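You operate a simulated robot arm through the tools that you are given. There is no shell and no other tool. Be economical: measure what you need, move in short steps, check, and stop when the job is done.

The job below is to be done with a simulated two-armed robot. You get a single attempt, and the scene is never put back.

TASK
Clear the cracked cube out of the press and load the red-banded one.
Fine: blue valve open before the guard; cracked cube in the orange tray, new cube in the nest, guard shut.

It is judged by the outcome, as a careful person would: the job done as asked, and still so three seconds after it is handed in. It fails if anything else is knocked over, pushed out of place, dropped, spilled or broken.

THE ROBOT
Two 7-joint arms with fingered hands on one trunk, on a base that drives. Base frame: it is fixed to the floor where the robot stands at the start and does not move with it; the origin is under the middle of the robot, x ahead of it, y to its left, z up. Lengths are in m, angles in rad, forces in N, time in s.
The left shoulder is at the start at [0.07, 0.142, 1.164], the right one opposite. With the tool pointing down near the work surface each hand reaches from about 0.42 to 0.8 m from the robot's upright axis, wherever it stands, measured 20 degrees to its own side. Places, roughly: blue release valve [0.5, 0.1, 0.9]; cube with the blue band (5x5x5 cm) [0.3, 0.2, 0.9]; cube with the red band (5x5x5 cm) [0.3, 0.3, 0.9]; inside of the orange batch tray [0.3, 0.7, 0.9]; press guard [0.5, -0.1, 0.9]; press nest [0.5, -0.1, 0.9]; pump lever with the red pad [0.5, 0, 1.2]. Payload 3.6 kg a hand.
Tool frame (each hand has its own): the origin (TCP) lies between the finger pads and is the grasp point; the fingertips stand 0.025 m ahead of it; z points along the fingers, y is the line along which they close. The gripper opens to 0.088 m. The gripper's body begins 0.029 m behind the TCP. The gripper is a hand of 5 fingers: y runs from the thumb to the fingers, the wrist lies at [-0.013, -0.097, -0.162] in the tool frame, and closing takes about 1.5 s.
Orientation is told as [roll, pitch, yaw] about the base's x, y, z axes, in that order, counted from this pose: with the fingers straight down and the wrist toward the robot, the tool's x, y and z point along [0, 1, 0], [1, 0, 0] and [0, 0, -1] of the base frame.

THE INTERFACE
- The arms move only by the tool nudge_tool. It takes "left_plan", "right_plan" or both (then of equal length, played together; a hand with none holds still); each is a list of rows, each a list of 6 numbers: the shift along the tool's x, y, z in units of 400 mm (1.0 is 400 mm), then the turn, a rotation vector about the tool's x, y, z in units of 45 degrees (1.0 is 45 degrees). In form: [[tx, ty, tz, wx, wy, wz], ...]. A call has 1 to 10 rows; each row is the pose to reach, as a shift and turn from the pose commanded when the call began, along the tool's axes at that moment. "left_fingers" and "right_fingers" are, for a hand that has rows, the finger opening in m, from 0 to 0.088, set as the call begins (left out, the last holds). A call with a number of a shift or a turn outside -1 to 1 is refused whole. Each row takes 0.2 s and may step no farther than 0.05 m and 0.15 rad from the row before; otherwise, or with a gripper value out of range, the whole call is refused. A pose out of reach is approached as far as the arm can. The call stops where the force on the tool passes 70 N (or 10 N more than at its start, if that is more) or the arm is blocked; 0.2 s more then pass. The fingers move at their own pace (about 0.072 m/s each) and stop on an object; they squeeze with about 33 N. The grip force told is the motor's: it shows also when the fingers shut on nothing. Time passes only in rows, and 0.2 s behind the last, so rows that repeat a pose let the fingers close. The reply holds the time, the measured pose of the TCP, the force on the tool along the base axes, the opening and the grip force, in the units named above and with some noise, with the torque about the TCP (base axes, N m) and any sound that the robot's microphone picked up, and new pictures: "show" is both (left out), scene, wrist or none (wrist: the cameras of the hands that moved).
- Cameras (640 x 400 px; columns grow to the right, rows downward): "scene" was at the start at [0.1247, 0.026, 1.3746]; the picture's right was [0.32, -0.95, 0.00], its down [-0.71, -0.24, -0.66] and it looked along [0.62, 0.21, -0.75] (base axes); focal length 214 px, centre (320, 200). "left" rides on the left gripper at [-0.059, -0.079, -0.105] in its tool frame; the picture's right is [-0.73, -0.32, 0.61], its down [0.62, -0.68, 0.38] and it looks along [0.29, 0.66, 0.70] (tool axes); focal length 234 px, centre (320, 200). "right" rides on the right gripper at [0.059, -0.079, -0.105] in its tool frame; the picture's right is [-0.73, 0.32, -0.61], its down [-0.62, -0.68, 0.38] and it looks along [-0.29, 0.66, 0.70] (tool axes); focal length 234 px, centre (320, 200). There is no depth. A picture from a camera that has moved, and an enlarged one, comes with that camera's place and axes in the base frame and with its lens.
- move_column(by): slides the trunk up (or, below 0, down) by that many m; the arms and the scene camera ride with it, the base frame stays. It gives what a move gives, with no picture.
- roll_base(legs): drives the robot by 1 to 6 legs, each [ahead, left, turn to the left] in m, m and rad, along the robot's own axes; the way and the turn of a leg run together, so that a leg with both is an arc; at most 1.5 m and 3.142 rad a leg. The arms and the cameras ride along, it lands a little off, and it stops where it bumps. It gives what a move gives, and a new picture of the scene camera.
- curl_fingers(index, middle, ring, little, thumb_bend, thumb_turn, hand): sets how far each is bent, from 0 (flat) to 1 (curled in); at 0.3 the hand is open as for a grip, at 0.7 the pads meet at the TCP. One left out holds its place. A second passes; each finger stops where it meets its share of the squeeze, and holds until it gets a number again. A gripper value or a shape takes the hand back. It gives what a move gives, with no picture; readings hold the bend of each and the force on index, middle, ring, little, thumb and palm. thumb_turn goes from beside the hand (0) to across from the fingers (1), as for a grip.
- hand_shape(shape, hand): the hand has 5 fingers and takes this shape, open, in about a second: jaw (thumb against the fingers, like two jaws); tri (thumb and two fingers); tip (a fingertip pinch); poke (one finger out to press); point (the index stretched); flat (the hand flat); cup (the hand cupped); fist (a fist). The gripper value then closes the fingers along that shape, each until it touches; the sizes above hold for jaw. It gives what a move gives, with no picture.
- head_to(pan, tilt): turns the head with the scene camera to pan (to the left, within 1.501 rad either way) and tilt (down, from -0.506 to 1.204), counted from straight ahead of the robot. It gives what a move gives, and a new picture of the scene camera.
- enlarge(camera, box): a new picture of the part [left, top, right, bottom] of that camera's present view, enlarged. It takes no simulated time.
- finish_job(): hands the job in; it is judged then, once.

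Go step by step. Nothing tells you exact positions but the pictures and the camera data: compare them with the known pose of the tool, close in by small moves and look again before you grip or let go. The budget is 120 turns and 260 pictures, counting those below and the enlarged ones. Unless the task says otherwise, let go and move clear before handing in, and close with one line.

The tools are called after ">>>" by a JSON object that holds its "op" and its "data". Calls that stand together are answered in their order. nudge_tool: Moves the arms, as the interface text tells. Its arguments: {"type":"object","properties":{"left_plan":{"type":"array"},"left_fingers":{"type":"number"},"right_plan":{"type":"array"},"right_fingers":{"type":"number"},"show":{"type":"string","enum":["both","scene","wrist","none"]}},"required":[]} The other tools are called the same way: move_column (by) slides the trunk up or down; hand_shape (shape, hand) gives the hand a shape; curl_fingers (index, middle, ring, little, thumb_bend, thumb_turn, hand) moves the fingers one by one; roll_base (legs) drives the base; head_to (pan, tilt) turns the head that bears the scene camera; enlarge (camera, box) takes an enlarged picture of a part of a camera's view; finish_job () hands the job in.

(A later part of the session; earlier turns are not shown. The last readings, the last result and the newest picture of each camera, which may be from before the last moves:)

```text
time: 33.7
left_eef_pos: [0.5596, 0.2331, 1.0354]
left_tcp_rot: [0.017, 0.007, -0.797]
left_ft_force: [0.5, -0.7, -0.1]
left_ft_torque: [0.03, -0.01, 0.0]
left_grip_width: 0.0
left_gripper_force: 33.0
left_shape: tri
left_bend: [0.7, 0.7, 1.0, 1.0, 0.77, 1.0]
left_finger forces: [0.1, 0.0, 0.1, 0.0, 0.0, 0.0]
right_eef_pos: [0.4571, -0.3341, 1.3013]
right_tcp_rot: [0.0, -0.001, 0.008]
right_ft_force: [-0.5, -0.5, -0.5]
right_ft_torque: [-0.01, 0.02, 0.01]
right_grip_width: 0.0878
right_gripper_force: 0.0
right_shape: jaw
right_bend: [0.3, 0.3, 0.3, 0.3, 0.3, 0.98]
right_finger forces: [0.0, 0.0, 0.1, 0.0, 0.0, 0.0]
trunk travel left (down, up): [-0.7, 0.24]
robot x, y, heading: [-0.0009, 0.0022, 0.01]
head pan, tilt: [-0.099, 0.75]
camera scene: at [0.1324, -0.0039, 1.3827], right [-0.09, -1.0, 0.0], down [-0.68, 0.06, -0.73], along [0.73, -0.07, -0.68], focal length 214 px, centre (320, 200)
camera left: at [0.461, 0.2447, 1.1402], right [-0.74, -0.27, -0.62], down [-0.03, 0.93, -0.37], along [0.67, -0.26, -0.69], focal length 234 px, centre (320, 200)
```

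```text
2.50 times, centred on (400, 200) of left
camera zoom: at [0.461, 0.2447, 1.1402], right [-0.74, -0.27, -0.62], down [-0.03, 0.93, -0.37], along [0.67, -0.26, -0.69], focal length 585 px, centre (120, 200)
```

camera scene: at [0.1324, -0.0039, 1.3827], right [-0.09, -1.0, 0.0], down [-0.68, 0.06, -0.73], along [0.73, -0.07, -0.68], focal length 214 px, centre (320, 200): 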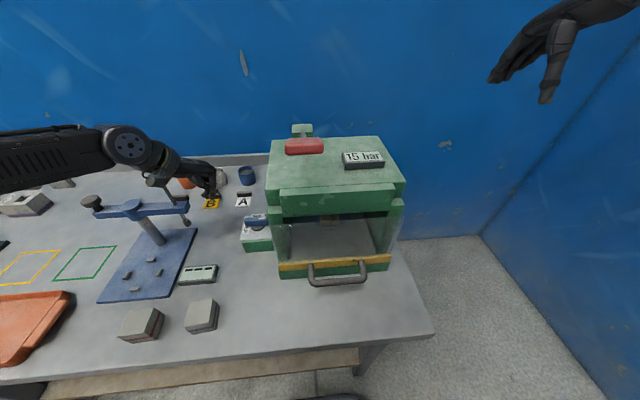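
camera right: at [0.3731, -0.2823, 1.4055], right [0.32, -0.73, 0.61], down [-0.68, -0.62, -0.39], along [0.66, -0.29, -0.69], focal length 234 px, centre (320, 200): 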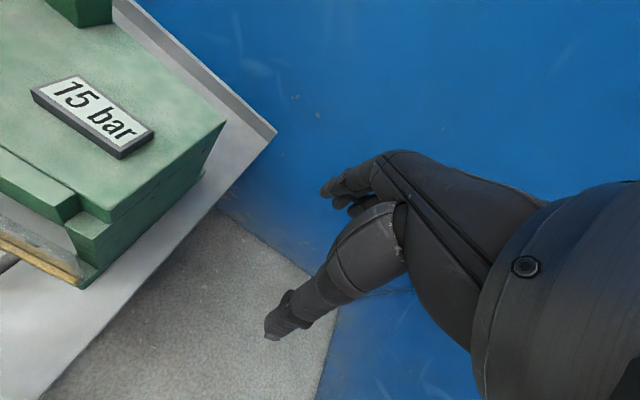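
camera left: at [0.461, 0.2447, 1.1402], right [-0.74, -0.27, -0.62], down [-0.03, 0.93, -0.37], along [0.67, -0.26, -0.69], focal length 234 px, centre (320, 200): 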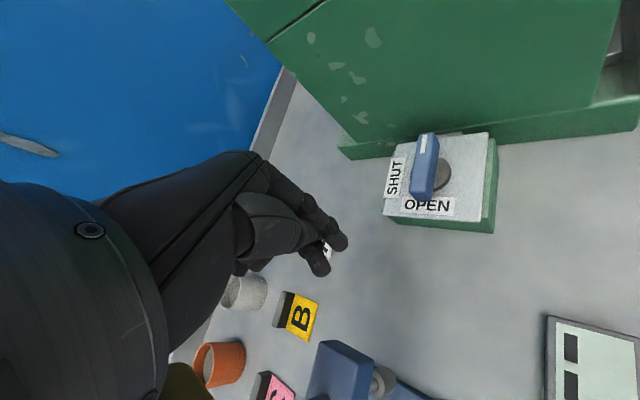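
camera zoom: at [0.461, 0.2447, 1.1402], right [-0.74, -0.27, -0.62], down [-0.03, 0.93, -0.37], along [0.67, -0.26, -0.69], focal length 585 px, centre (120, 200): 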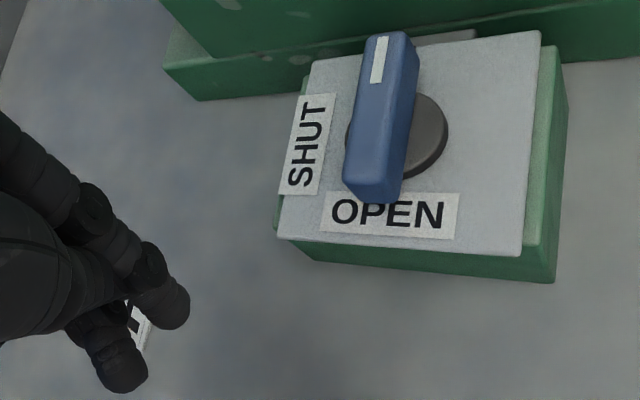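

The knob now lies square across, in line with the pipe and the OPEN label. I retract the left hand and let time pass to see whether the pressure falls.

>>> {"op": "hand_shape", "data": {"hand": "left", "shape": "jaw"}}

>>> {"op": "nudge_tool", "data": {"left_plan": [[0, 0, -0.1, 0, 0, 0], [0, 0, -0.2, 0, 0, 0], [0, -0.1, -0.25, 0, 0, -0.15], [0, -0.2, -0.3, 0, 0, -0.3], [0, -0.3, -0.3, 0, 0, -0.45], [0, -0.4, -0.3, 0, 0, -0.6], [0, -0.4, -0.3, 0, 0, -0.75], [0, -0.4, -0.3, 0, 0, -0.9], [0, -0.4, -0.3, 0, 0, -1.0], [0, -0.4, -0.3, 0, 0, -1.0]], "show": "scene"}}

>>> {"op": "enlarge", "data": {"camera": "scene", "box": [220, 130, 420, 250]}}

```text
time: 34.6
left_eef_pos: [0.5611, 0.2315, 1.0345]
left_tcp_rot: [0.018, 0.006, -0.797]
left_ft_force: [-0.6, 0.2, 0.7]
left_ft_torque: [0.04, -0.03, -0.03]
left_grip_width: 0.0878
left_gripper_force: 0.1
left_shape: jaw
left_bend: [0.3, 0.3, 0.3, 0.3, 0.3, 0.98]
left_finger forces: [0.1, 0.1, 0.0, 0.0, 0.0, 0.0]
right_eef_pos: [0.4579, -0.3358, 1.3003]
right_tcp_rot: [-0.001, 0.0, 0.011]
right_ft_force: [-0.6, -0.2, 0.0]
right_ft_torque: [-0.05, 0.01, 0.04]
right_grip_width: 0.0876
right_gripper_force: 0.1
right_shape: jaw
right_bend: [0.3, 0.3, 0.3, 0.3, 0.3, 0.98]
right_finger forces: [0.0, 0.1, 0.1, 0.0, 0.0, 0.0]
trunk travel left (down, up): [-0.7, 0.24]
robot x, y, heading: [-0.0024, 0.0029, 0.011]
head pan, tilt: [-0.099, 0.75]
```

```text
time: 36.8
left_eef_pos: [0.4481, 0.3428, 1.1567]
left_tcp_rot: [0.015, -0.006, -0.012]
left_ft_force: [0.3, 0.1, 0.6]
left_ft_torque: [-0.01, 0.0, 0.02]
left_grip_width: 0.0881
left_gripper_force: 0.0
left_shape: jaw
left_bend: [0.3, 0.3, 0.3, 0.3, 0.3, 0.98]
left_finger forces: [0.0, 0.0, 0.0, 0.0, 0.1, 0.1]
right_eef_pos: [0.4597, -0.3345, 1.2997]
right_tcp_rot: [-0.001, -0.002, 0.008]
right_ft_force: [0.3, 0.0, 0.9]
right_ft_torque: [0.04, -0.03, 0.0]
right_grip_width: 0.0876
right_gripper_force: 0.1
right_shape: jaw
right_bend: [0.3, 0.3, 0.3, 0.3, 0.3, 0.98]
right_finger forces: [0.0, 0.0, 0.0, 0.0, 0.1, 0.1]
trunk travel left (down, up): [-0.7, 0.24]
robot x, y, heading: [-0.0014, -0.0007, 0.004]
head pan, tilt: [-0.099, 0.75]
camera scene: at [0.134, -0.0048, 1.3825], right [-0.09, -1.0, 0.0], down [-0.68, 0.06, -0.73], along [0.73, -0.07, -0.68], focal length 214 px, centre (320, 200)
```

scene: 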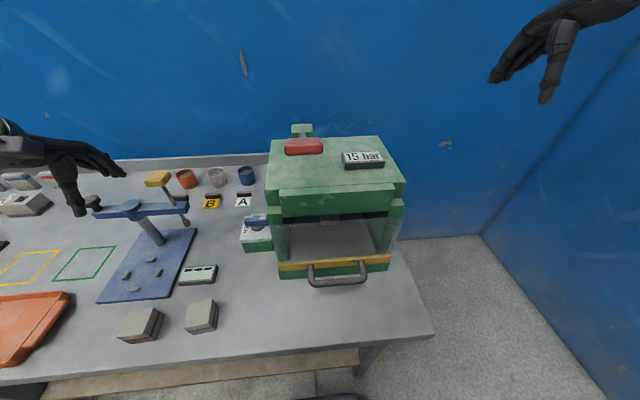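

```text
3.20 times, centred on (320, 190) of scene
camera zoom: at [0.134, -0.0048, 1.3825], right [-0.09, -1.0, 0.0], down [-0.68, 0.06, -0.73], along [0.73, -0.07, -0.68], focal length 686 px, centre (320, 232)
```

zoom: 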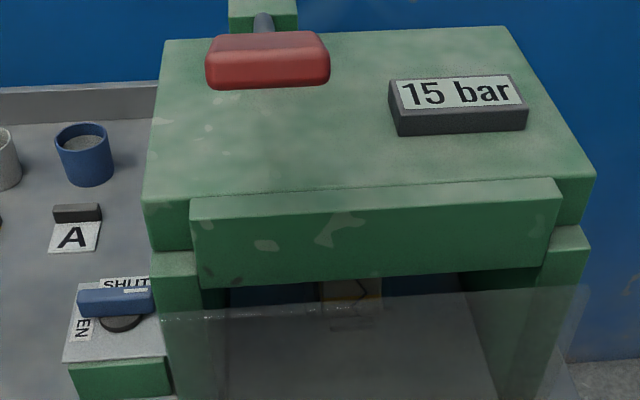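

No sound of release and the sign still reads 15 bar, so I want to be sure the knob is at its end stop. I will push the +y end onward (clockwise) with the pinched fingers.

>>> {"op": "hand_shape", "data": {"hand": "left", "shape": "tri"}}

>>> {"op": "nudge_tool", "data": {"left_plan": [[-0.12, 0, 0, 0, 0, 0], [-0.24, 0, 0, 0, 0, 0], [-0.34, 0.03, 0, 0, 0, 0], [-0.44, 0.08, 0, 0, 0, 0], [-0.465, 0.11, 0.1, 0, 0, 0], [-0.465, 0.11, 0.22, 0, 0, 0], [-0.465, 0.11, 0.34, 0, 0, 0], [-0.465, 0.11, 0.45, 0, 0, 0]], "left_fingers": 0}}

>>> {"op": "enlarge", "data": {"camera": "left", "box": [280, 120, 480, 280]}}

```text
time: 37.7
left_eef_pos: [0.4463, 0.3426, 1.1572]
left_tcp_rot: [0.017, -0.008, -0.012]
left_ft_force: [-0.9, -1.0, -0.6]
left_ft_torque: [0.02, 0.04, -0.01]
left_grip_width: 0.0879
left_gripper_force: 0.0
left_shape: tri
left_bend: [0.3, 0.3, 0.99, 0.99, 0.3, 0.98]
left_finger forces: [0.1, 0.0, 0.1, 0.0, 0.0, 0.0]
right_eef_pos: [0.4586, -0.3337, 1.3007]
right_tcp_rot: [0.002, 0.0, 0.007]
right_ft_force: [-0.4, -0.5, -0.3]
right_ft_torque: [0.02, 0.01, 0.0]
right_grip_width: 0.088
right_gripper_force: 0.0
right_shape: jaw
right_bend: [0.3, 0.3, 0.3, 0.3, 0.3, 0.98]
right_finger forces: [0.0, 0.0, 0.1, 0.1, 0.0, 0.0]
trunk travel left (down, up): [-0.7, 0.24]
robot x, y, heading: [0.0018, 0.0049, 0.009]
head pan, tilt: [-0.099, 0.75]
```

```text
time: 39.5
left_eef_pos: [0.4902, 0.1592, 0.9743]
left_tcp_rot: [0.015, -0.007, -0.009]
left_ft_force: [0.1, 0.4, 0.0]
left_ft_torque: [0.04, -0.01, -0.03]
left_grip_width: 0.0
left_gripper_force: 32.8
left_shape: tri
left_bend: [0.7, 0.7, 1.0, 1.0, 0.36, 1.0]
left_finger forces: [0.0, 0.0, 0.1, 0.1, 0.1, 0.1]
right_eef_pos: [0.4606, -0.3341, 1.2989]
right_tcp_rot: [0.0, 0.002, 0.009]
right_ft_force: [0.0, -1.2, 0.5]
right_ft_torque: [0.0, -0.01, -0.02]
right_grip_width: 0.0878
right_gripper_force: 0.2
right_shape: jaw
right_bend: [0.3, 0.3, 0.3, 0.3, 0.3, 0.98]
right_finger forces: [0.0, 0.0, 0.0, 0.0, 0.1, 0.0]
trunk travel left (down, up): [-0.7, 0.24]
robot x, y, heading: [-0.0005, 0.0029, 0.012]
head pan, tilt: [-0.099, 0.75]
camera scene: at [0.135, -0.0037, 1.3824], right [-0.09, -1.0, 0.0], down [-0.68, 0.06, -0.73], along [0.73, -0.07, -0.68], focal length 214 px, centre (320, 200)
camera left: at [0.4093, 0.0989, 1.0777], right [-0.33, -0.71, -0.62], down [-0.67, 0.64, -0.38], along [0.66, 0.29, -0.69], focal length 234 px, centre (320, 200)
```

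scene: 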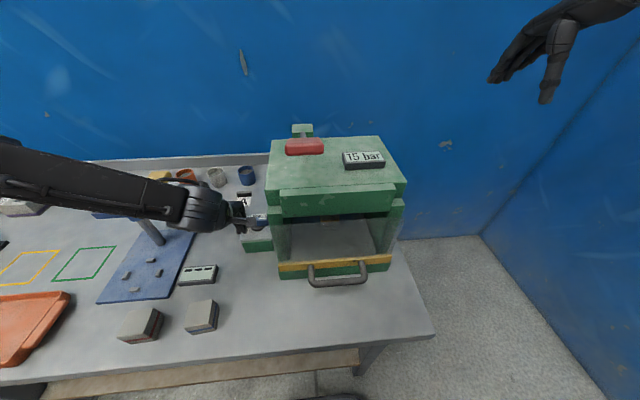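
left: 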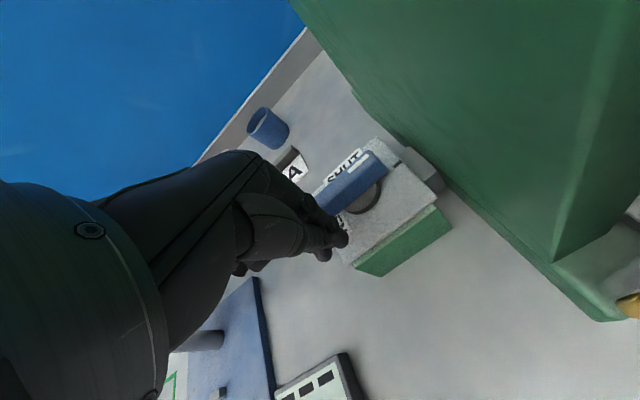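

```text
2.50 times, centred on (380, 200) of left
camera zoom: at [0.4093, 0.0989, 1.0777], right [-0.33, -0.71, -0.62], down [-0.67, 0.64, -0.38], along [0.66, 0.29, -0.69], focal length 585 px, centre (170, 200)
```

zoom: 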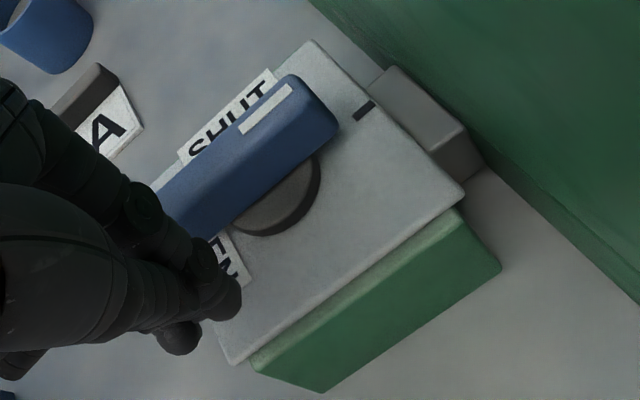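

>>> {"op": "nudge_tool", "data": {"left_plan": [[0, 0, 0.05, 0, 0, 0], [0, 0.03, 0.055, 0, 0, 0], [0, 0.06, 0.055, 0, 0, 0], [0, 0.08, 0.055, 0, 0, 0], [0, 0.1, 0.055, 0, 0, 0], [0, 0.11, 0.055, 0, 0, 0], [0, 0.12, 0.055, 0, 0, 0]], "show": "wrist"}}

>>> {"op": "enlarge", "data": {"camera": "scene", "box": [220, 150, 400, 250]}}

>>> {"op": "enlarge", "data": {"camera": "left", "box": [280, 120, 480, 280]}}

```text
time: 41.1
left_eef_pos: [0.5287, 0.1588, 0.9566]
left_tcp_rot: [0.017, -0.013, -0.013]
left_ft_force: [-38.3, 4.2, 6.4]
left_ft_torque: [0.06, 0.65, 0.06]
left_grip_width: 0.0
left_gripper_force: 33.4
left_shape: tri
left_bend: [0.7, 0.7, 1.0, 1.0, 0.32, 1.0]
left_finger forces: [0.0, 0.1, 0.1, 0.0, 55.1, 0.0]
right_eef_pos: [0.448, -0.3342, 1.3046]
right_tcp_rot: [0.0, -0.009, 0.008]
right_ft_force: [-0.3, -0.8, 0.1]
right_ft_torque: [-0.03, 0.0, 0.03]
right_grip_width: 0.0877
right_gripper_force: 0.1
right_shape: jaw
right_bend: [0.3, 0.3, 0.3, 0.3, 0.3, 0.98]
right_finger forces: [0.1, 0.0, 0.0, 0.0, 0.1, 0.0]
trunk travel left (down, up): [-0.7, 0.24]
robot x, y, heading: [0.0001, 0.0033, 0.005]
head pan, tilt: [-0.099, 0.75]
camera left: at [0.4472, 0.0981, 1.059], right [-0.32, -0.71, -0.62], down [-0.67, 0.64, -0.38], along [0.67, 0.29, -0.68], focal length 234 px, centre (320, 200)
```

left: 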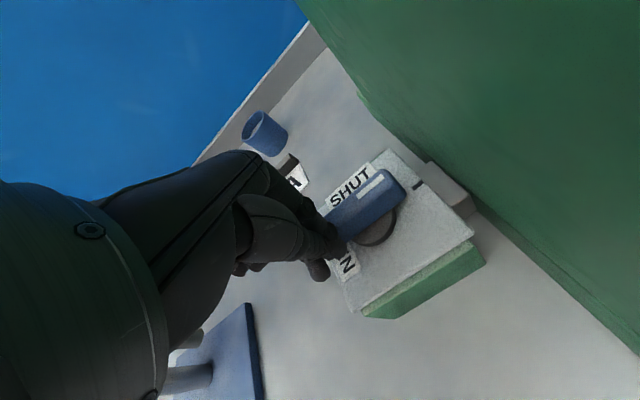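

```text
3.56 times, centred on (310, 200) of scene
camera zoom: at [0.1221, -0.0047, 1.3836], right [-0.09, -1.0, 0.0], down [-0.67, 0.06, -0.74], along [0.73, -0.07, -0.68], focal length 763 px, centre (356, 200)
```

zoom: 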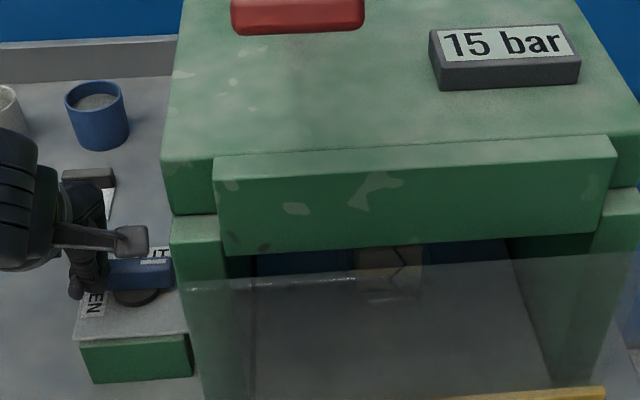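

```text
2.50 times, centred on (380, 200) of left
camera zoom: at [0.4472, 0.0981, 1.059], right [-0.32, -0.71, -0.62], down [-0.67, 0.64, -0.38], along [0.67, 0.29, -0.68], focal length 585 px, centre (170, 200)
```

zoom: 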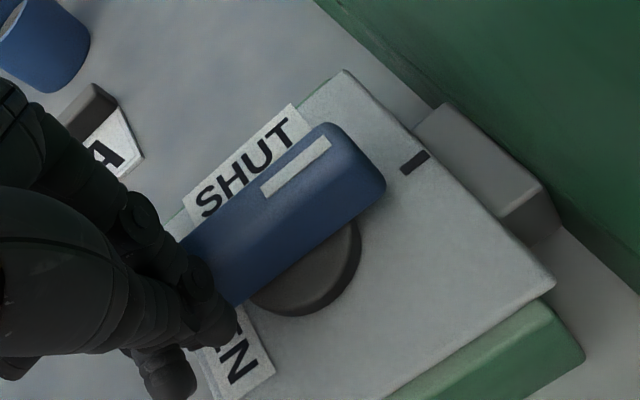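

>>> {"op": "nudge_tool", "data": {"left_plan": [[0, 0.015, 0, 0, 0, 0], [0, 0.03, 0, 0, 0, 0], [0, 0.04, 0, 0, 0, 0], [0, 0.05, 0, 0, 0, 0]], "show": "none"}}

>>> {"op": "enlarge", "data": {"camera": "left", "box": [280, 120, 480, 280]}}

```text
time: 42.0
left_eef_pos: [0.5372, 0.1573, 0.9551]
left_tcp_rot: [0.014, -0.005, -0.017]
left_ft_force: [-54.8, -2.6, 21.8]
left_ft_torque: [0.03, 1.07, 0.21]
left_grip_width: 0.0
left_gripper_force: 32.7
left_shape: tri
left_bend: [0.7, 0.7, 1.0, 1.0, 0.27, 1.0]
left_finger forces: [37.3, 0.0, 0.0, 0.0, 67.6, 0.0]
right_eef_pos: [0.443, -0.334, 1.3046]
right_tcp_rot: [0.002, -0.013, 0.01]
right_ft_force: [0.2, 0.3, -0.1]
right_ft_torque: [-0.02, 0.02, 0.0]
right_grip_width: 0.0881
right_gripper_force: 0.2
right_shape: jaw
right_bend: [0.3, 0.3, 0.3, 0.3, 0.3, 0.98]
right_finger forces: [0.1, 0.1, 0.0, 0.0, 0.1, 0.1]
trunk travel left (down, up): [-0.7, 0.24]
robot x, y, heading: [0.0001, 0.0033, 0.01]
head pan, tilt: [-0.099, 0.75]
stopped in row 4 (left hand): the force on the tool passed its limit at 72 N (the readings are from after the stop); the commanded pose is now the measured one
```

```text
2.50 times, centred on (380, 200) of left
camera zoom: at [0.4558, 0.096, 1.0605], right [-0.33, -0.71, -0.62], down [-0.67, 0.64, -0.38], along [0.67, 0.29, -0.69], focal length 585 px, centre (170, 200)
```

zoom: 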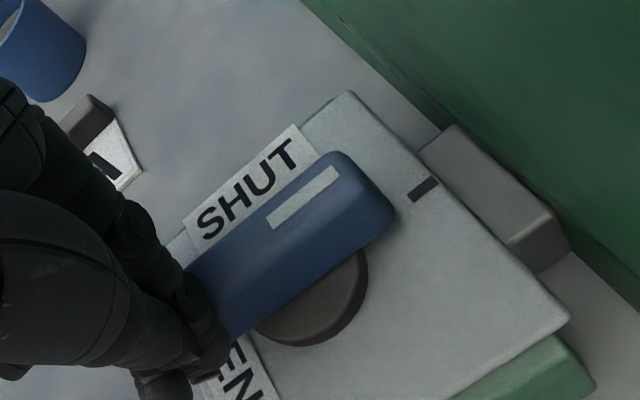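

Both stops are clear: SHUT, and a quarter turn clockwise with the handle in line with the pipe and OPEN. The valve is fully open. I withdraw the left hand and drive back 0.15 m to get the handle into reach.

>>> {"op": "nudge_tool", "data": {"left_plan": [[0, -0.06, 0, 0, 0, 0], [0, -0.12, 0, 0, 0, 0], [0, -0.13, -0.12, 0, 0, 0], [0.03, -0.13, -0.24, 0, 0, 0], [0.1, -0.13, -0.33, 0, 0, 0], [0.2, -0.13, -0.38, 0, 0, 0], [0.32, -0.13, -0.38, 0, 0, 0], [0.44, -0.13, -0.38, 0, 0, 0], [0.56, -0.13, -0.38, 0, 0, 0], [0.62, -0.13, -0.45, 0, 0, 0]], "show": "none"}}

>>> {"op": "roll_base", "data": {"legs": [[-0.15, 0, 0]]}}

>>> {"op": "enlarge", "data": {"camera": "scene", "box": [230, 80, 430, 240]}}

```text
time: 44.2
left_eef_pos: [0.5014, 0.4044, 1.1299]
left_tcp_rot: [0.014, 0.0, -0.016]
left_ft_force: [-0.1, 0.1, -0.5]
left_ft_torque: [0.02, 0.02, 0.01]
left_grip_width: 0.0
left_gripper_force: 33.1
left_shape: tri
left_bend: [0.7, 0.7, 1.0, 1.0, 0.77, 1.0]
left_finger forces: [0.0, 0.1, 0.1, 0.0, 0.0, 0.0]
right_eef_pos: [0.458, -0.3346, 1.3003]
right_tcp_rot: [0.0, 0.001, 0.009]
right_ft_force: [0.1, 0.5, -0.1]
right_ft_torque: [-0.01, -0.01, 0.0]
right_grip_width: 0.0878
right_gripper_force: 0.1
right_shape: jaw
right_bend: [0.3, 0.3, 0.3, 0.3, 0.3, 0.98]
right_finger forces: [0.0, 0.1, 0.1, 0.0, 0.0, 0.1]
trunk travel left (down, up): [-0.7, 0.24]
robot x, y, heading: [0.0006, 0.0028, 0.008]
head pan, tilt: [-0.099, 0.75]
```

```text
time: 45.6
left_eef_pos: [0.3525, 0.404, 1.1314]
left_tcp_rot: [0.016, 0.004, -0.016]
left_ft_force: [-0.3, 0.0, 0.2]
left_ft_torque: [0.01, -0.02, -0.02]
left_grip_width: 0.0
left_gripper_force: 33.0
left_shape: tri
left_bend: [0.7, 0.7, 1.0, 1.0, 0.77, 1.0]
left_finger forces: [0.0, 0.1, 0.0, 0.1, 0.0, 0.0]
right_eef_pos: [0.3091, -0.3353, 1.2998]
right_tcp_rot: [0.0, 0.001, 0.008]
right_ft_force: [-0.4, 0.0, -0.1]
right_ft_torque: [0.01, 0.0, -0.04]
right_grip_width: 0.0877
right_gripper_force: 0.1
right_shape: jaw
right_bend: [0.3, 0.3, 0.3, 0.3, 0.3, 0.98]
right_finger forces: [0.0, 0.1, 0.0, 0.0, 0.0, 0.0]
trunk travel left (down, up): [-0.7, 0.24]
robot x, y, heading: [-0.1532, -0.0011, 0.009]
head pan, tilt: [-0.099, 0.75]
camera scene: at [-0.0158, -0.0058, 1.3823], right [-0.09, -1.0, 0.0], down [-0.68, 0.06, -0.73], along [0.73, -0.07, -0.68], focal length 214 px, centre (320, 200)
```

scene: 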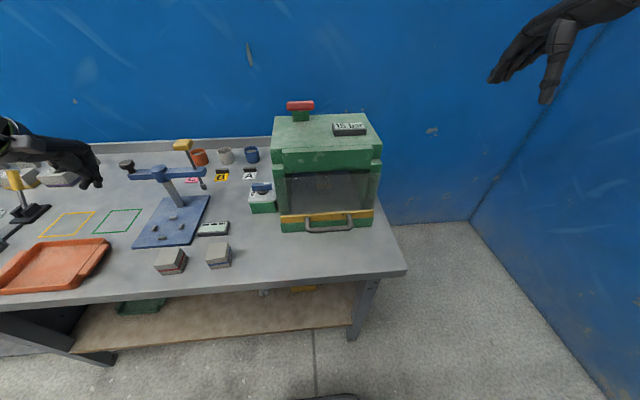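

```text
2.50 times, centred on (330, 160) of scene
camera zoom: at [-0.0158, -0.0058, 1.3823], right [-0.09, -1.0, 0.0], down [-0.68, 0.06, -0.73], along [0.73, -0.07, -0.68], focal length 536 px, centre (295, 300)
```

zoom: 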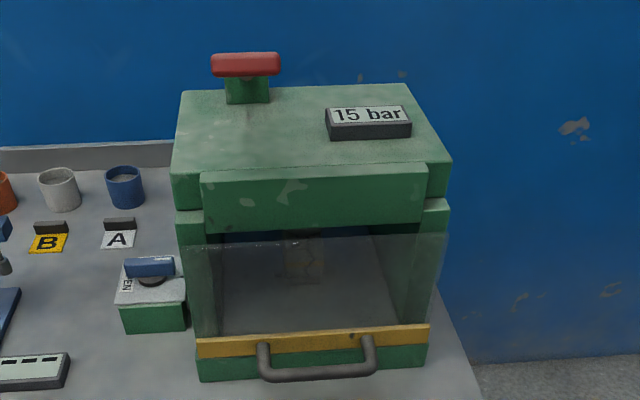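

Triangulated from the two base positions, the handle bar lies at about (0.346, -0.064, 0.938) and protrudes ~4.5 cm from the yellow strip; the guard seems to slide up. I bring the right hand over the handle.

>>> {"op": "nudge_tool", "data": {"right_plan": [[0.11, 0.01, 0.03, 0, 0, 0], [0.22, 0.03, 0.06, 0, 0, 0], [0.33, 0.05, 0.09, 0, 0, 0], [0.44, 0.06, 0.12, 0, 0, 0], [0.55, 0.08, 0.15, 0, 0, 0], [0.65, 0.09, 0.2, 0, 0, 0], [0.68, 0.09, 0.31, 0, 0, 0], [0.68, 0.09, 0.43, 0, 0, 0], [0.68, 0.09, 0.55, 0, 0, 0], [0.68, 0.09, 0.66, 0, 0, 0]], "right_fingers": 0.055}}

>>> {"op": "enlarge", "data": {"camera": "scene", "box": [250, 120, 410, 260]}}

```text
time: 47.8
left_eef_pos: [0.3524, 0.4018, 1.1314]
left_tcp_rot: [0.017, 0.002, -0.016]
left_ft_force: [0.3, 0.7, 0.3]
left_ft_torque: [-0.01, -0.01, 0.01]
left_grip_width: 0.0
left_gripper_force: 33.2
left_shape: tri
left_bend: [0.7, 0.7, 1.0, 1.0, 0.77, 1.0]
left_finger forces: [0.0, 0.0, 0.1, 0.0, 0.0, 0.0]
right_eef_pos: [0.343, -0.0637, 1.0387]
right_tcp_rot: [0.001, 0.0, 0.008]
right_ft_force: [-0.1, 0.4, -0.5]
right_ft_torque: [-0.01, 0.0, -0.02]
right_grip_width: 0.0555
right_gripper_force: 0.0
right_shape: jaw
right_bend: [0.28, 0.4, 0.36, 0.36, 0.63, 1.0]
right_finger forces: [0.0, 0.0, 0.0, 0.0, 0.0, 0.0]
trunk travel left (down, up): [-0.7, 0.24]
robot x, y, heading: [-0.1535, -0.0003, 0.009]
head pan, tilt: [-0.099, 0.75]
camera scene: at [-0.0169, -0.0065, 1.3825], right [-0.09, -1.0, 0.0], down [-0.68, 0.06, -0.73], along [0.73, -0.07, -0.68], focal length 214 px, centre (320, 200)
camera right: at [0.2626, -0.0053, 1.1434], right [0.33, -0.72, 0.61], down [-0.68, -0.63, -0.38], along [0.66, -0.28, -0.7], focal length 234 px, centre (320, 200)
```

scene: 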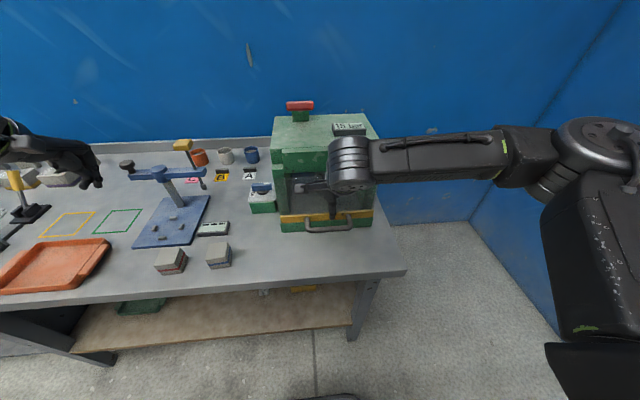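
right: 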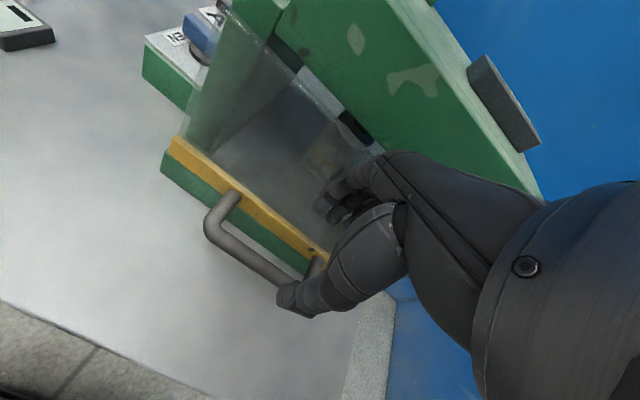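

```text
2.86 times, centred on (330, 190) of scene
camera zoom: at [-0.0169, -0.0065, 1.3825], right [-0.09, -1.0, 0.0], down [-0.68, 0.06, -0.73], along [0.73, -0.07, -0.68], focal length 613 px, centre (291, 229)
```

zoom: 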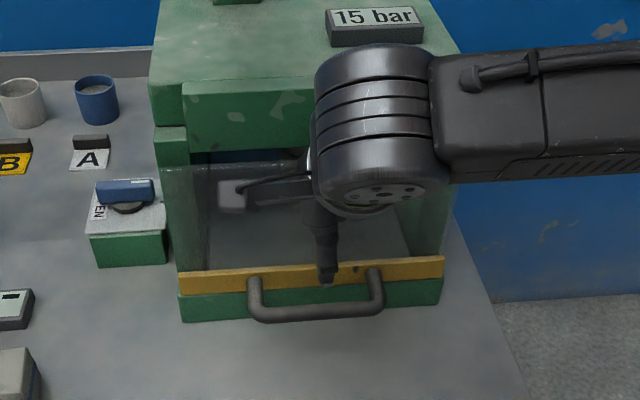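

>>> {"op": "nudge_tool", "data": {"right_plan": [[0, -0.008, 0.06, 0, 0, 0], [0, -0.008, 0.12, 0, 0, 0], [0, -0.008, 0.18, 0, 0, 0], [0, -0.008, 0.23, 0, 0, 0]], "right_fingers": 0.05}}

>>> {"op": "enlarge", "data": {"camera": "right", "box": [160, 130, 400, 330]}}

```text
time: 48.8
left_eef_pos: [0.3517, 0.4039, 1.1314]
left_tcp_rot: [0.016, 0.003, -0.017]
left_ft_force: [-0.7, -0.1, -0.2]
left_ft_torque: [-0.01, 0.0, -0.02]
left_grip_width: 0.0
left_gripper_force: 32.2
left_shape: tri
left_bend: [0.7, 0.7, 1.0, 1.0, 0.77, 1.0]
left_finger forces: [0.1, 0.1, 0.0, 0.0, 0.0, 0.2]
right_eef_pos: [0.3386, -0.0642, 0.9449]
right_tcp_rot: [0.0, 0.0, 0.009]
right_ft_force: [-0.7, -0.7, 1.1]
right_ft_torque: [0.0, 0.03, -0.03]
right_grip_width: 0.0503
right_gripper_force: 0.0
right_shape: jaw
right_bend: [0.74, 0.42, 0.38, 0.43, 0.66, 1.0]
right_finger forces: [0.0, 0.1, 0.0, 0.1, 0.1, 0.1]
trunk travel left (down, up): [-0.7, 0.24]
robot x, y, heading: [-0.1518, 0.0045, 0.006]
head pan, tilt: [-0.099, 0.75]
camera scene: at [-0.0174, -0.0061, 1.3825], right [-0.09, -1.0, 0.0], down [-0.68, 0.06, -0.73], along [0.73, -0.07, -0.68], focal length 214 px, centre (320, 200)
camera right: at [0.2585, -0.0054, 1.0503], right [0.33, -0.72, 0.61], down [-0.68, -0.63, -0.38], along [0.66, -0.28, -0.7], focal length 234 px, centre (320, 200)
```

scene: 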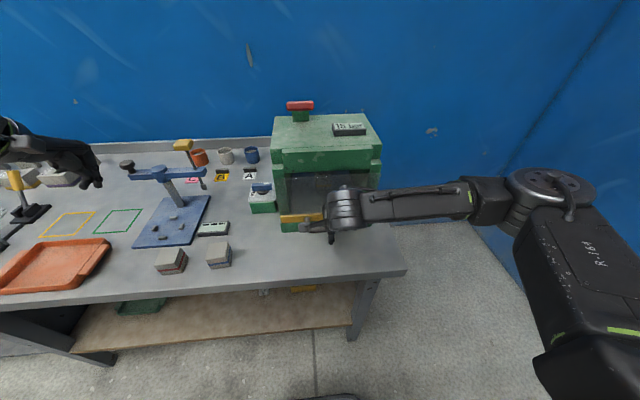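
right: 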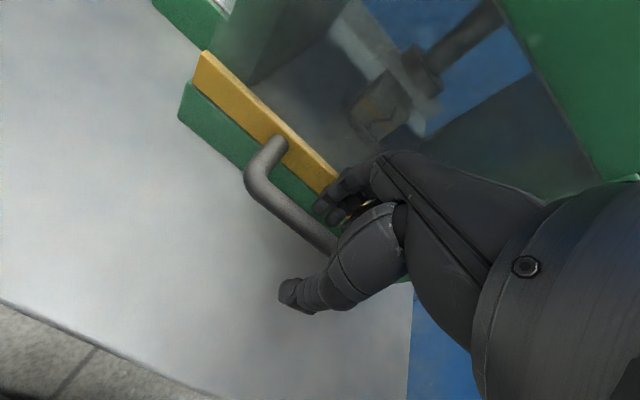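

```text
2.00 times, centred on (280, 230) of right
camera zoom: at [0.2585, -0.0054, 1.0503], right [0.33, -0.72, 0.61], down [-0.68, -0.63, -0.38], along [0.66, -0.28, -0.7], focal length 468 px, centre (400, 140)
```

zoom: 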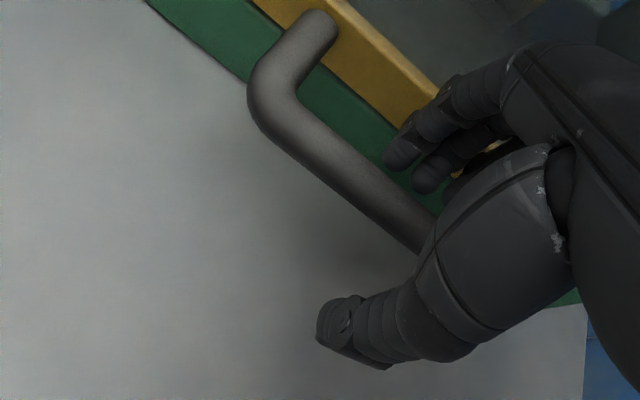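

The bar lies between thumb and fingers. I close on it.

>>> {"op": "nudge_tool", "data": {"right_plan": [[0, 0, 0.02, 0, 0, 0], [0, 0, 0.02, 0, 0, 0], [0, 0, 0.02, 0, 0, 0], [0, 0, 0.02, 0, 0, 0], [0, 0, 0.02, 0, 0, 0], [0, 0, 0.02, 0, 0, 0]], "right_fingers": 0, "show": "wrist"}}

>>> {"op": "enlarge", "data": {"camera": "right", "box": [280, 0, 560, 180]}}

```text
time: 50.2
left_eef_pos: [0.3526, 0.4033, 1.1313]
left_tcp_rot: [0.016, 0.001, -0.016]
left_ft_force: [0.2, -0.4, -0.8]
left_ft_torque: [0.01, -0.01, 0.02]
left_grip_width: 0.0
left_gripper_force: 32.8
left_shape: tri
left_bend: [0.7, 0.7, 1.0, 1.0, 0.77, 1.0]
left_finger forces: [0.0, 0.0, 0.0, 0.1, 0.0, 0.0]
right_eef_pos: [0.3384, -0.0628, 0.9362]
right_tcp_rot: [0.0, 0.001, 0.009]
right_ft_force: [-2.4, 0.5, -9.1]
right_ft_torque: [-0.07, 0.15, 0.14]
right_grip_width: 0.0105
right_gripper_force: 32.2
right_shape: jaw
right_bend: [0.74, 0.48, 0.44, 0.48, 0.34, 1.0]
right_finger forces: [15.0, 7.9, 3.9, 1.9, 30.3, 0.1]
trunk travel left (down, up): [-0.7, 0.24]
robot x, y, heading: [-0.1493, 0.0016, 0.009]
head pan, tilt: [-0.099, 0.75]
camera right: at [0.2587, -0.0053, 1.0419], right [0.33, -0.72, 0.61], down [-0.68, -0.63, -0.38], along [0.66, -0.28, -0.7], focal length 234 px, centre (320, 200)
```

right: 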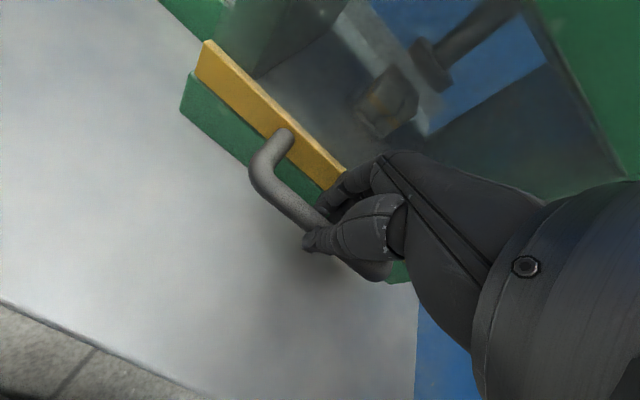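

```text
2.22 times, centred on (420, 90) of right
camera zoom: at [0.2587, -0.0053, 1.0419], right [0.33, -0.72, 0.61], down [-0.68, -0.63, -0.38], along [0.66, -0.28, -0.7], focal length 520 px, centre (98, 444)
```

zoom: 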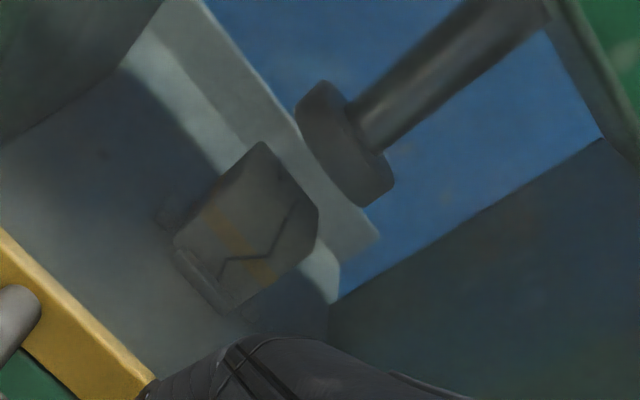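

Gripped on the bar; inside I see the cracked cube with a yellow band in a low nest, ram above it. I lift gently.

>>> {"op": "nudge_tool", "data": {"right_plan": [[0, 0, -0.02, 0, 0, 0], [0, 0, -0.05, 0, 0, 0], [0, 0, -0.08, 0, 0, 0], [0, 0, -0.11, 0, 0, 0]]}}

>>> {"op": "enlarge", "data": {"camera": "scene", "box": [230, 90, 410, 250]}}

```text
time: 51.2
left_eef_pos: [0.3521, 0.4035, 1.1323]
left_tcp_rot: [0.016, 0.001, -0.017]
left_ft_force: [0.4, 0.0, 0.1]
left_ft_torque: [0.02, 0.0, 0.0]
left_grip_width: 0.0
left_gripper_force: 32.8
left_shape: tri
left_bend: [0.7, 0.7, 1.0, 1.0, 0.77, 1.0]
left_finger forces: [0.0, 0.1, 0.1, 0.0, 0.1, 0.0]
right_eef_pos: [0.3376, -0.0631, 0.9826]
right_tcp_rot: [0.001, -0.001, 0.011]
right_ft_force: [0.3, -0.6, -0.6]
right_ft_torque: [-0.01, -0.05, -0.02]
right_grip_width: 0.0062
right_gripper_force: 33.1
right_shape: jaw
right_bend: [0.76, 0.54, 0.53, 0.49, 0.46, 1.0]
right_finger forces: [0.0, 0.0, 0.0, 0.0, 0.0, 0.0]
trunk travel left (down, up): [-0.7, 0.24]
robot x, y, heading: [-0.1485, 0.0007, 0.008]
head pan, tilt: [-0.099, 0.75]
camera scene: at [-0.0183, -0.0057, 1.3826], right [-0.09, -1.0, 0.0], down [-0.68, 0.06, -0.73], along [0.73, -0.07, -0.68], focal length 214 px, centre (320, 200)
camera right: at [0.2574, -0.0047, 1.0869], right [0.33, -0.72, 0.61], down [-0.68, -0.63, -0.38], along [0.66, -0.28, -0.7], focal length 234 px, centre (320, 200)
```

scene: 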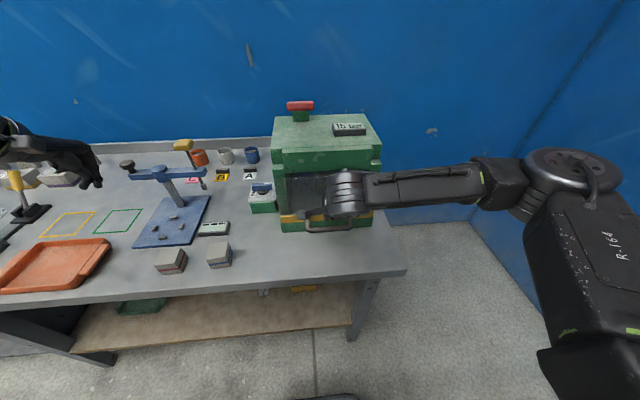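
right: 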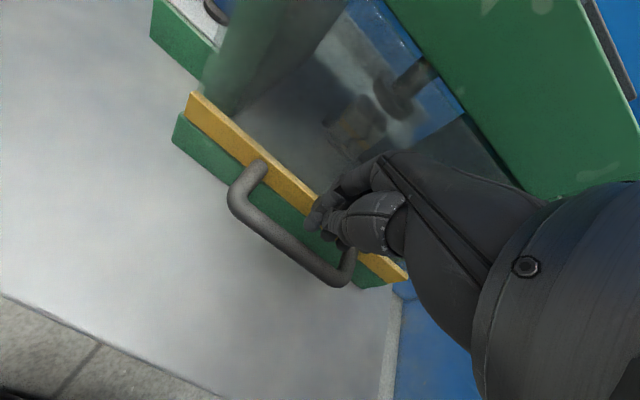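

```text
2.50 times, centred on (320, 170) of scene
camera zoom: at [-0.0183, -0.0057, 1.3826], right [-0.09, -1.0, 0.0], down [-0.68, 0.06, -0.73], along [0.73, -0.07, -0.68], focal length 536 px, centre (320, 275)
```

zoom: 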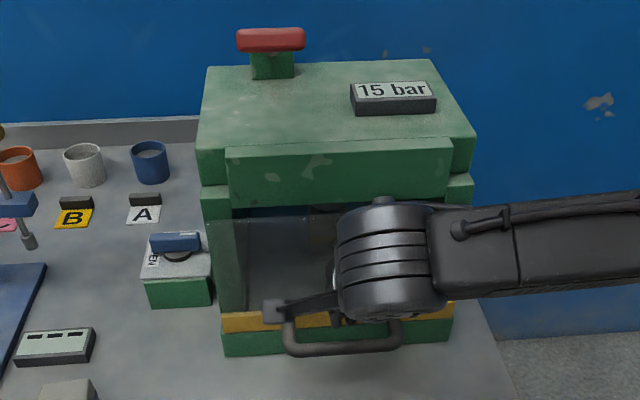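

The fingers slipped off the round bar; the guard stayed put. I try again lower, so the fingers curl under the bar as a hook.

>>> {"op": "nudge_tool", "data": {"right_plan": [[0, 0, -0.02, 0, 0, 0], [0, 0, -0.02, 0, 0, 0], [0, 0, -0.02, 0, 0, 0], [0, 0.005, 0.05, 0, 0, 0], [0, 0.008, 0.11, 0, 0, 0], [0, 0.008, 0.165, 0, 0, 0]], "right_fingers": 0.055, "show": "wrist"}}

>>> {"op": "enlarge", "data": {"camera": "right", "box": [160, 130, 400, 330]}}

```text
time: 52.6
left_eef_pos: [0.3517, 0.4039, 1.1314]
left_tcp_rot: [0.015, 0.001, -0.015]
left_ft_force: [0.2, -0.2, -0.4]
left_ft_torque: [0.01, 0.03, 0.01]
left_grip_width: 0.0002
left_gripper_force: 33.2
left_shape: tri
left_bend: [0.7, 0.7, 1.0, 1.0, 0.77, 1.0]
left_finger forces: [0.1, 0.0, 0.1, 0.0, 0.0, 0.1]
right_eef_pos: [0.3411, -0.0614, 0.9145]
right_tcp_rot: [0.0, 0.001, 0.009]
right_ft_force: [-0.6, 0.6, 0.1]
right_ft_torque: [0.02, -0.01, 0.0]
right_grip_width: 0.0548
right_gripper_force: 0.0
right_shape: jaw
right_bend: [0.29, 0.4, 0.36, 0.37, 0.63, 1.0]
right_finger forces: [0.0, 0.6, 0.0, 0.0, 0.0, 0.0]
trunk travel left (down, up): [-0.7, 0.24]
robot x, y, heading: [-0.151, -0.003, 0.009]
head pan, tilt: [-0.099, 0.75]
camera right: at [0.2618, -0.0031, 1.0196], right [0.33, -0.72, 0.61], down [-0.68, -0.63, -0.38], along [0.66, -0.28, -0.7], focal length 234 px, centre (320, 200)
```

right: 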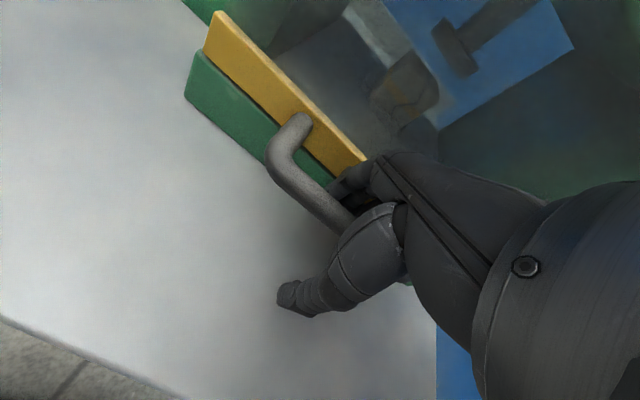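

```text
2.00 times, centred on (280, 230) of right
camera zoom: at [0.2618, -0.0031, 1.0196], right [0.33, -0.72, 0.61], down [-0.68, -0.63, -0.38], along [0.66, -0.28, -0.7], focal length 468 px, centre (400, 140)
```

zoom: 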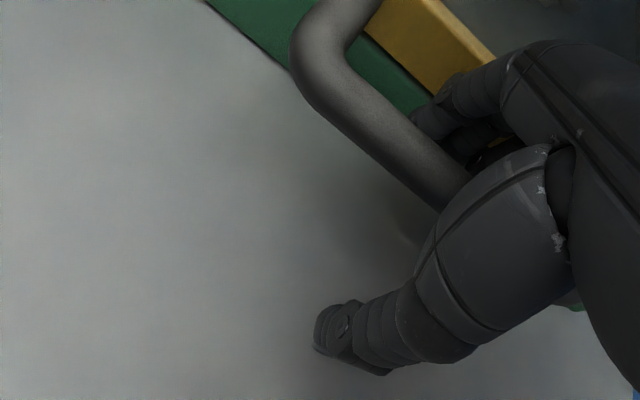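

>>> {"op": "curl_fingers", "data": {"hand": "right", "index": 1, "middle": 1, "ring": 1, "little": 1}}

>>> {"op": "curl_fingers", "data": {"hand": "right", "thumb_bend": 0.8}}

>>> {"op": "enlarge", "data": {"camera": "right", "box": [160, 130, 400, 330]}}

```text
time: 53.6
left_eef_pos: [0.3557, 0.4027, 1.1301]
left_tcp_rot: [0.017, 0.005, -0.016]
left_ft_force: [-0.4, 0.1, 0.1]
left_ft_torque: [0.0, -0.02, 0.0]
left_grip_width: 0.0
left_gripper_force: 33.3
left_shape: tri
left_bend: [0.7, 0.7, 1.0, 1.0, 0.77, 1.0]
left_finger forces: [0.1, 0.1, 0.0, 0.1, 0.0, 0.0]
right_eef_pos: [0.3411, -0.0635, 0.9033]
right_tcp_rot: [-0.008, 0.027, 0.01]
right_ft_force: [1.7, -0.7, -53.8]
right_ft_torque: [0.87, -0.29, 0.28]
right_grip_width: 0.0202
right_gripper_force: 28.8
right_shape: fingers
right_bend: [0.87, 0.86, 0.84, 0.79, 0.63, 1.0]
right_finger forces: [12.6, 11.4, 14.3, 19.4, 0.0, 0.0]
trunk travel left (down, up): [-0.7, 0.24]
robot x, y, heading: [-0.1537, 0.0021, 0.009]
head pan, tilt: [-0.099, 0.75]
stopped (right hand): the force on the tool passed its limit at 71 N (the readings are from after the stop); the commanded pose is now the measured one
```

```text
time: 54.6
left_eef_pos: [0.3599, 0.4025, 1.1282]
left_tcp_rot: [0.019, 0.008, -0.016]
left_ft_force: [0.2, -0.4, 1.5]
left_ft_torque: [-0.01, 0.01, -0.01]
left_grip_width: 0.0
left_gripper_force: 32.4
left_shape: tri
left_bend: [0.7, 0.7, 1.0, 1.0, 0.77, 1.0]
left_finger forces: [0.1, 0.1, 0.1, 0.0, 0.2, 0.1]
right_eef_pos: [0.3431, -0.0638, 0.9043]
right_tcp_rot: [-0.007, 0.024, 0.009]
right_ft_force: [-2.2, 0.3, -62.9]
right_ft_torque: [0.98, -0.29, 0.4]
right_grip_width: 0.0121
right_gripper_force: 44.2
right_shape: fingers
right_bend: [0.88, 0.85, 0.84, 0.79, 0.71, 1.0]
right_finger forces: [39.4, 11.0, 15.1, 22.9, 0.0, 0.0]
trunk travel left (down, up): [-0.7, 0.24]
robot x, y, heading: [-0.1538, 0.003, 0.009]
head pan, tilt: [-0.099, 0.75]
```

```text
2.00 times, centred on (280, 230) of right
camera zoom: at [0.2656, -0.0048, 1.0109], right [0.34, -0.72, 0.6], down [-0.68, -0.63, -0.36], along [0.64, -0.29, -0.71], focal length 468 px, centre (400, 140)
```

zoom: 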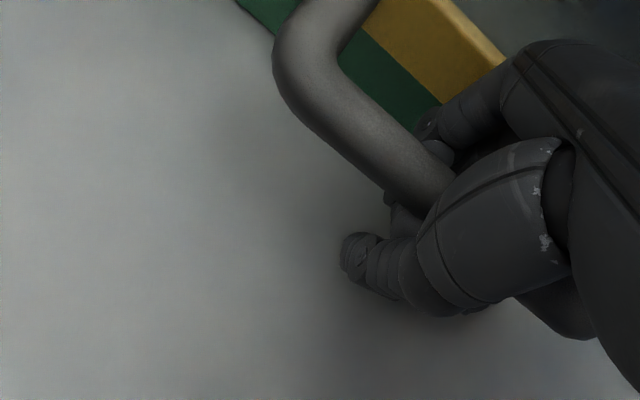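

The fingers are hooked and already pull up with ~60 N without the guard rising, so it may swing outward instead. I ease the lift and try a gentle pull toward the robot.

>>> {"op": "nudge_tool", "data": {"right_plan": [[0, 0, -0.01, 0, 0, 0], [0, -0.03, -0.01, 0, 0, 0], [0, -0.06, -0.01, 0, 0, 0], [0, -0.09, -0.02, 0, 0, 0]]}}

>>> {"op": "enlarge", "data": {"camera": "scene", "box": [230, 90, 410, 250]}}

```text
time: 55.0
left_eef_pos: [0.3553, 0.4035, 1.13]
left_tcp_rot: [0.017, 0.004, -0.015]
left_ft_force: [-0.7, -1.0, 0.1]
left_ft_torque: [-0.02, -0.04, -0.02]
left_grip_width: 0.0
left_gripper_force: 33.2
left_shape: tri
left_bend: [0.7, 0.7, 1.0, 1.0, 0.77, 1.0]
left_finger forces: [0.1, 0.1, 0.0, 0.0, 0.1, 0.0]
right_eef_pos: [0.3385, -0.0647, 0.904]
right_tcp_rot: [-0.013, 0.035, 0.01]
right_ft_force: [1.0, 0.0, -51.0]
right_ft_torque: [0.9, -0.21, 0.39]
right_grip_width: 0.0122
right_gripper_force: 23.1
right_shape: fingers
right_bend: [0.88, 0.86, 0.84, 0.79, 0.72, 1.0]
right_finger forces: [0.0, 9.6, 15.1, 21.5, 0.1, 0.1]
trunk travel left (down, up): [-0.7, 0.24]
robot x, y, heading: [-0.1521, -0.0018, 0.001]
head pan, tilt: [-0.099, 0.75]
stopped in row 1 (right hand): the force on the tool passed its limit at 75 N (the readings are from after the stop); the commanded pose is now the measured one
camera scene: at [-0.0124, -0.0062, 1.3823], right [-0.09, -1.0, 0.0], down [-0.68, 0.06, -0.73], along [0.73, -0.07, -0.69], focal length 214 px, centre (320, 200)
camera right: at [0.2618, -0.0045, 1.0103], right [0.35, -0.71, 0.6], down [-0.69, -0.64, -0.35], along [0.64, -0.29, -0.71], focal length 234 px, centre (320, 200)
```

scene: 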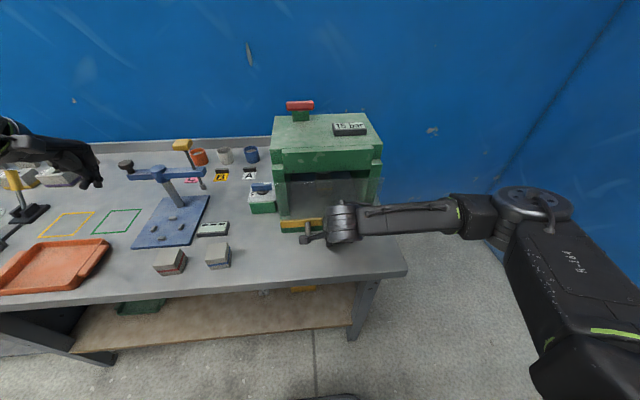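
right: 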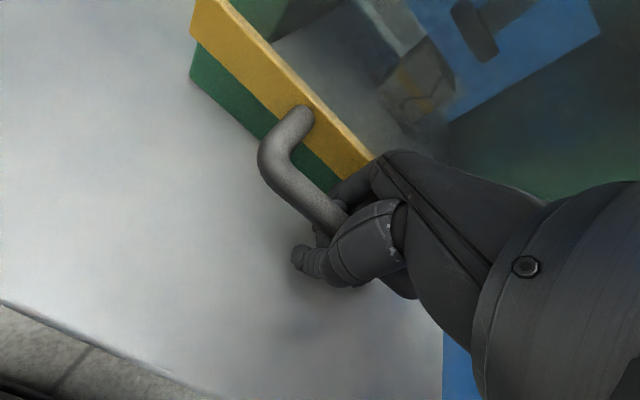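

```text
2.50 times, centred on (320, 170) of scene
camera zoom: at [-0.0124, -0.0062, 1.3823], right [-0.09, -1.0, 0.0], down [-0.68, 0.06, -0.73], along [0.73, -0.07, -0.69], focal length 536 px, centre (320, 275)
```

zoom: 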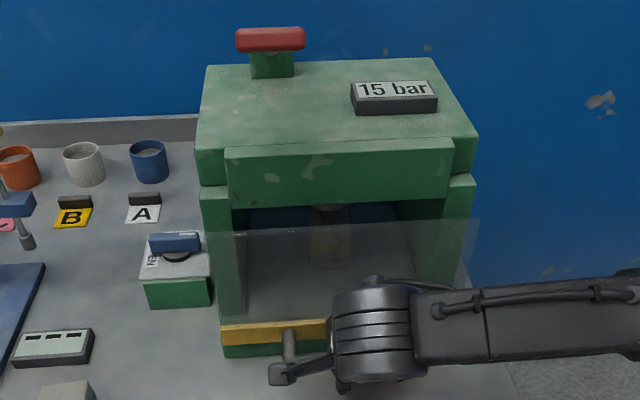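

>>> {"op": "nudge_tool", "data": {"right_plan": [[0, 0, 0.015, 0, 0, 0], [0, 0, 0.03, 0, 0, 0], [0, -0.02, 0.03, 0, 0, 0], [0, -0.04, 0.03, 0, 0, 0], [0, -0.06, 0.03, 0, 0, 0], [0, -0.08, 0.03, 0, 0, 0]], "show": "none"}}

>>> {"op": "enlarge", "data": {"camera": "right", "box": [160, 0, 480, 300]}}

```text
time: 56.4
left_eef_pos: [0.3519, 0.4028, 1.1308]
left_tcp_rot: [0.016, 0.001, -0.017]
left_ft_force: [-0.5, 0.1, 0.3]
left_ft_torque: [0.0, 0.02, 0.0]
left_grip_width: 0.0
left_gripper_force: 33.1
left_shape: tri
left_bend: [0.7, 0.7, 1.0, 1.0, 0.77, 1.0]
left_finger forces: [0.0, 0.1, 0.0, 0.0, 0.0, 0.0]
right_eef_pos: [0.3055, -0.0644, 0.8984]
right_tcp_rot: [-0.011, 0.021, 0.011]
right_ft_force: [1.8, -1.7, -9.0]
right_ft_torque: [0.22, -0.01, 0.12]
right_grip_width: 0.0131
right_gripper_force: 7.5
right_shape: fingers
right_bend: [0.89, 0.87, 0.86, 0.81, 0.74, 1.0]
right_finger forces: [0.0, 3.1, 4.8, 7.3, 0.0, 0.0]
trunk travel left (down, up): [-0.7, 0.24]
robot x, y, heading: [-0.1499, 0.0001, 0.009]
head pan, tilt: [-0.099, 0.75]
```

```text
1.33 times, centred on (320, 150) of right
camera zoom: at [0.2275, -0.0047, 1.0041], right [0.34, -0.72, 0.61], down [-0.68, -0.63, -0.36], along [0.65, -0.29, -0.71], focal length 312 px, centre (320, 267)
```

zoom: 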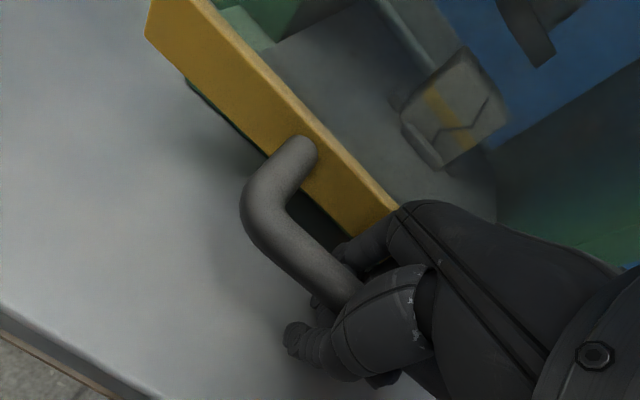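

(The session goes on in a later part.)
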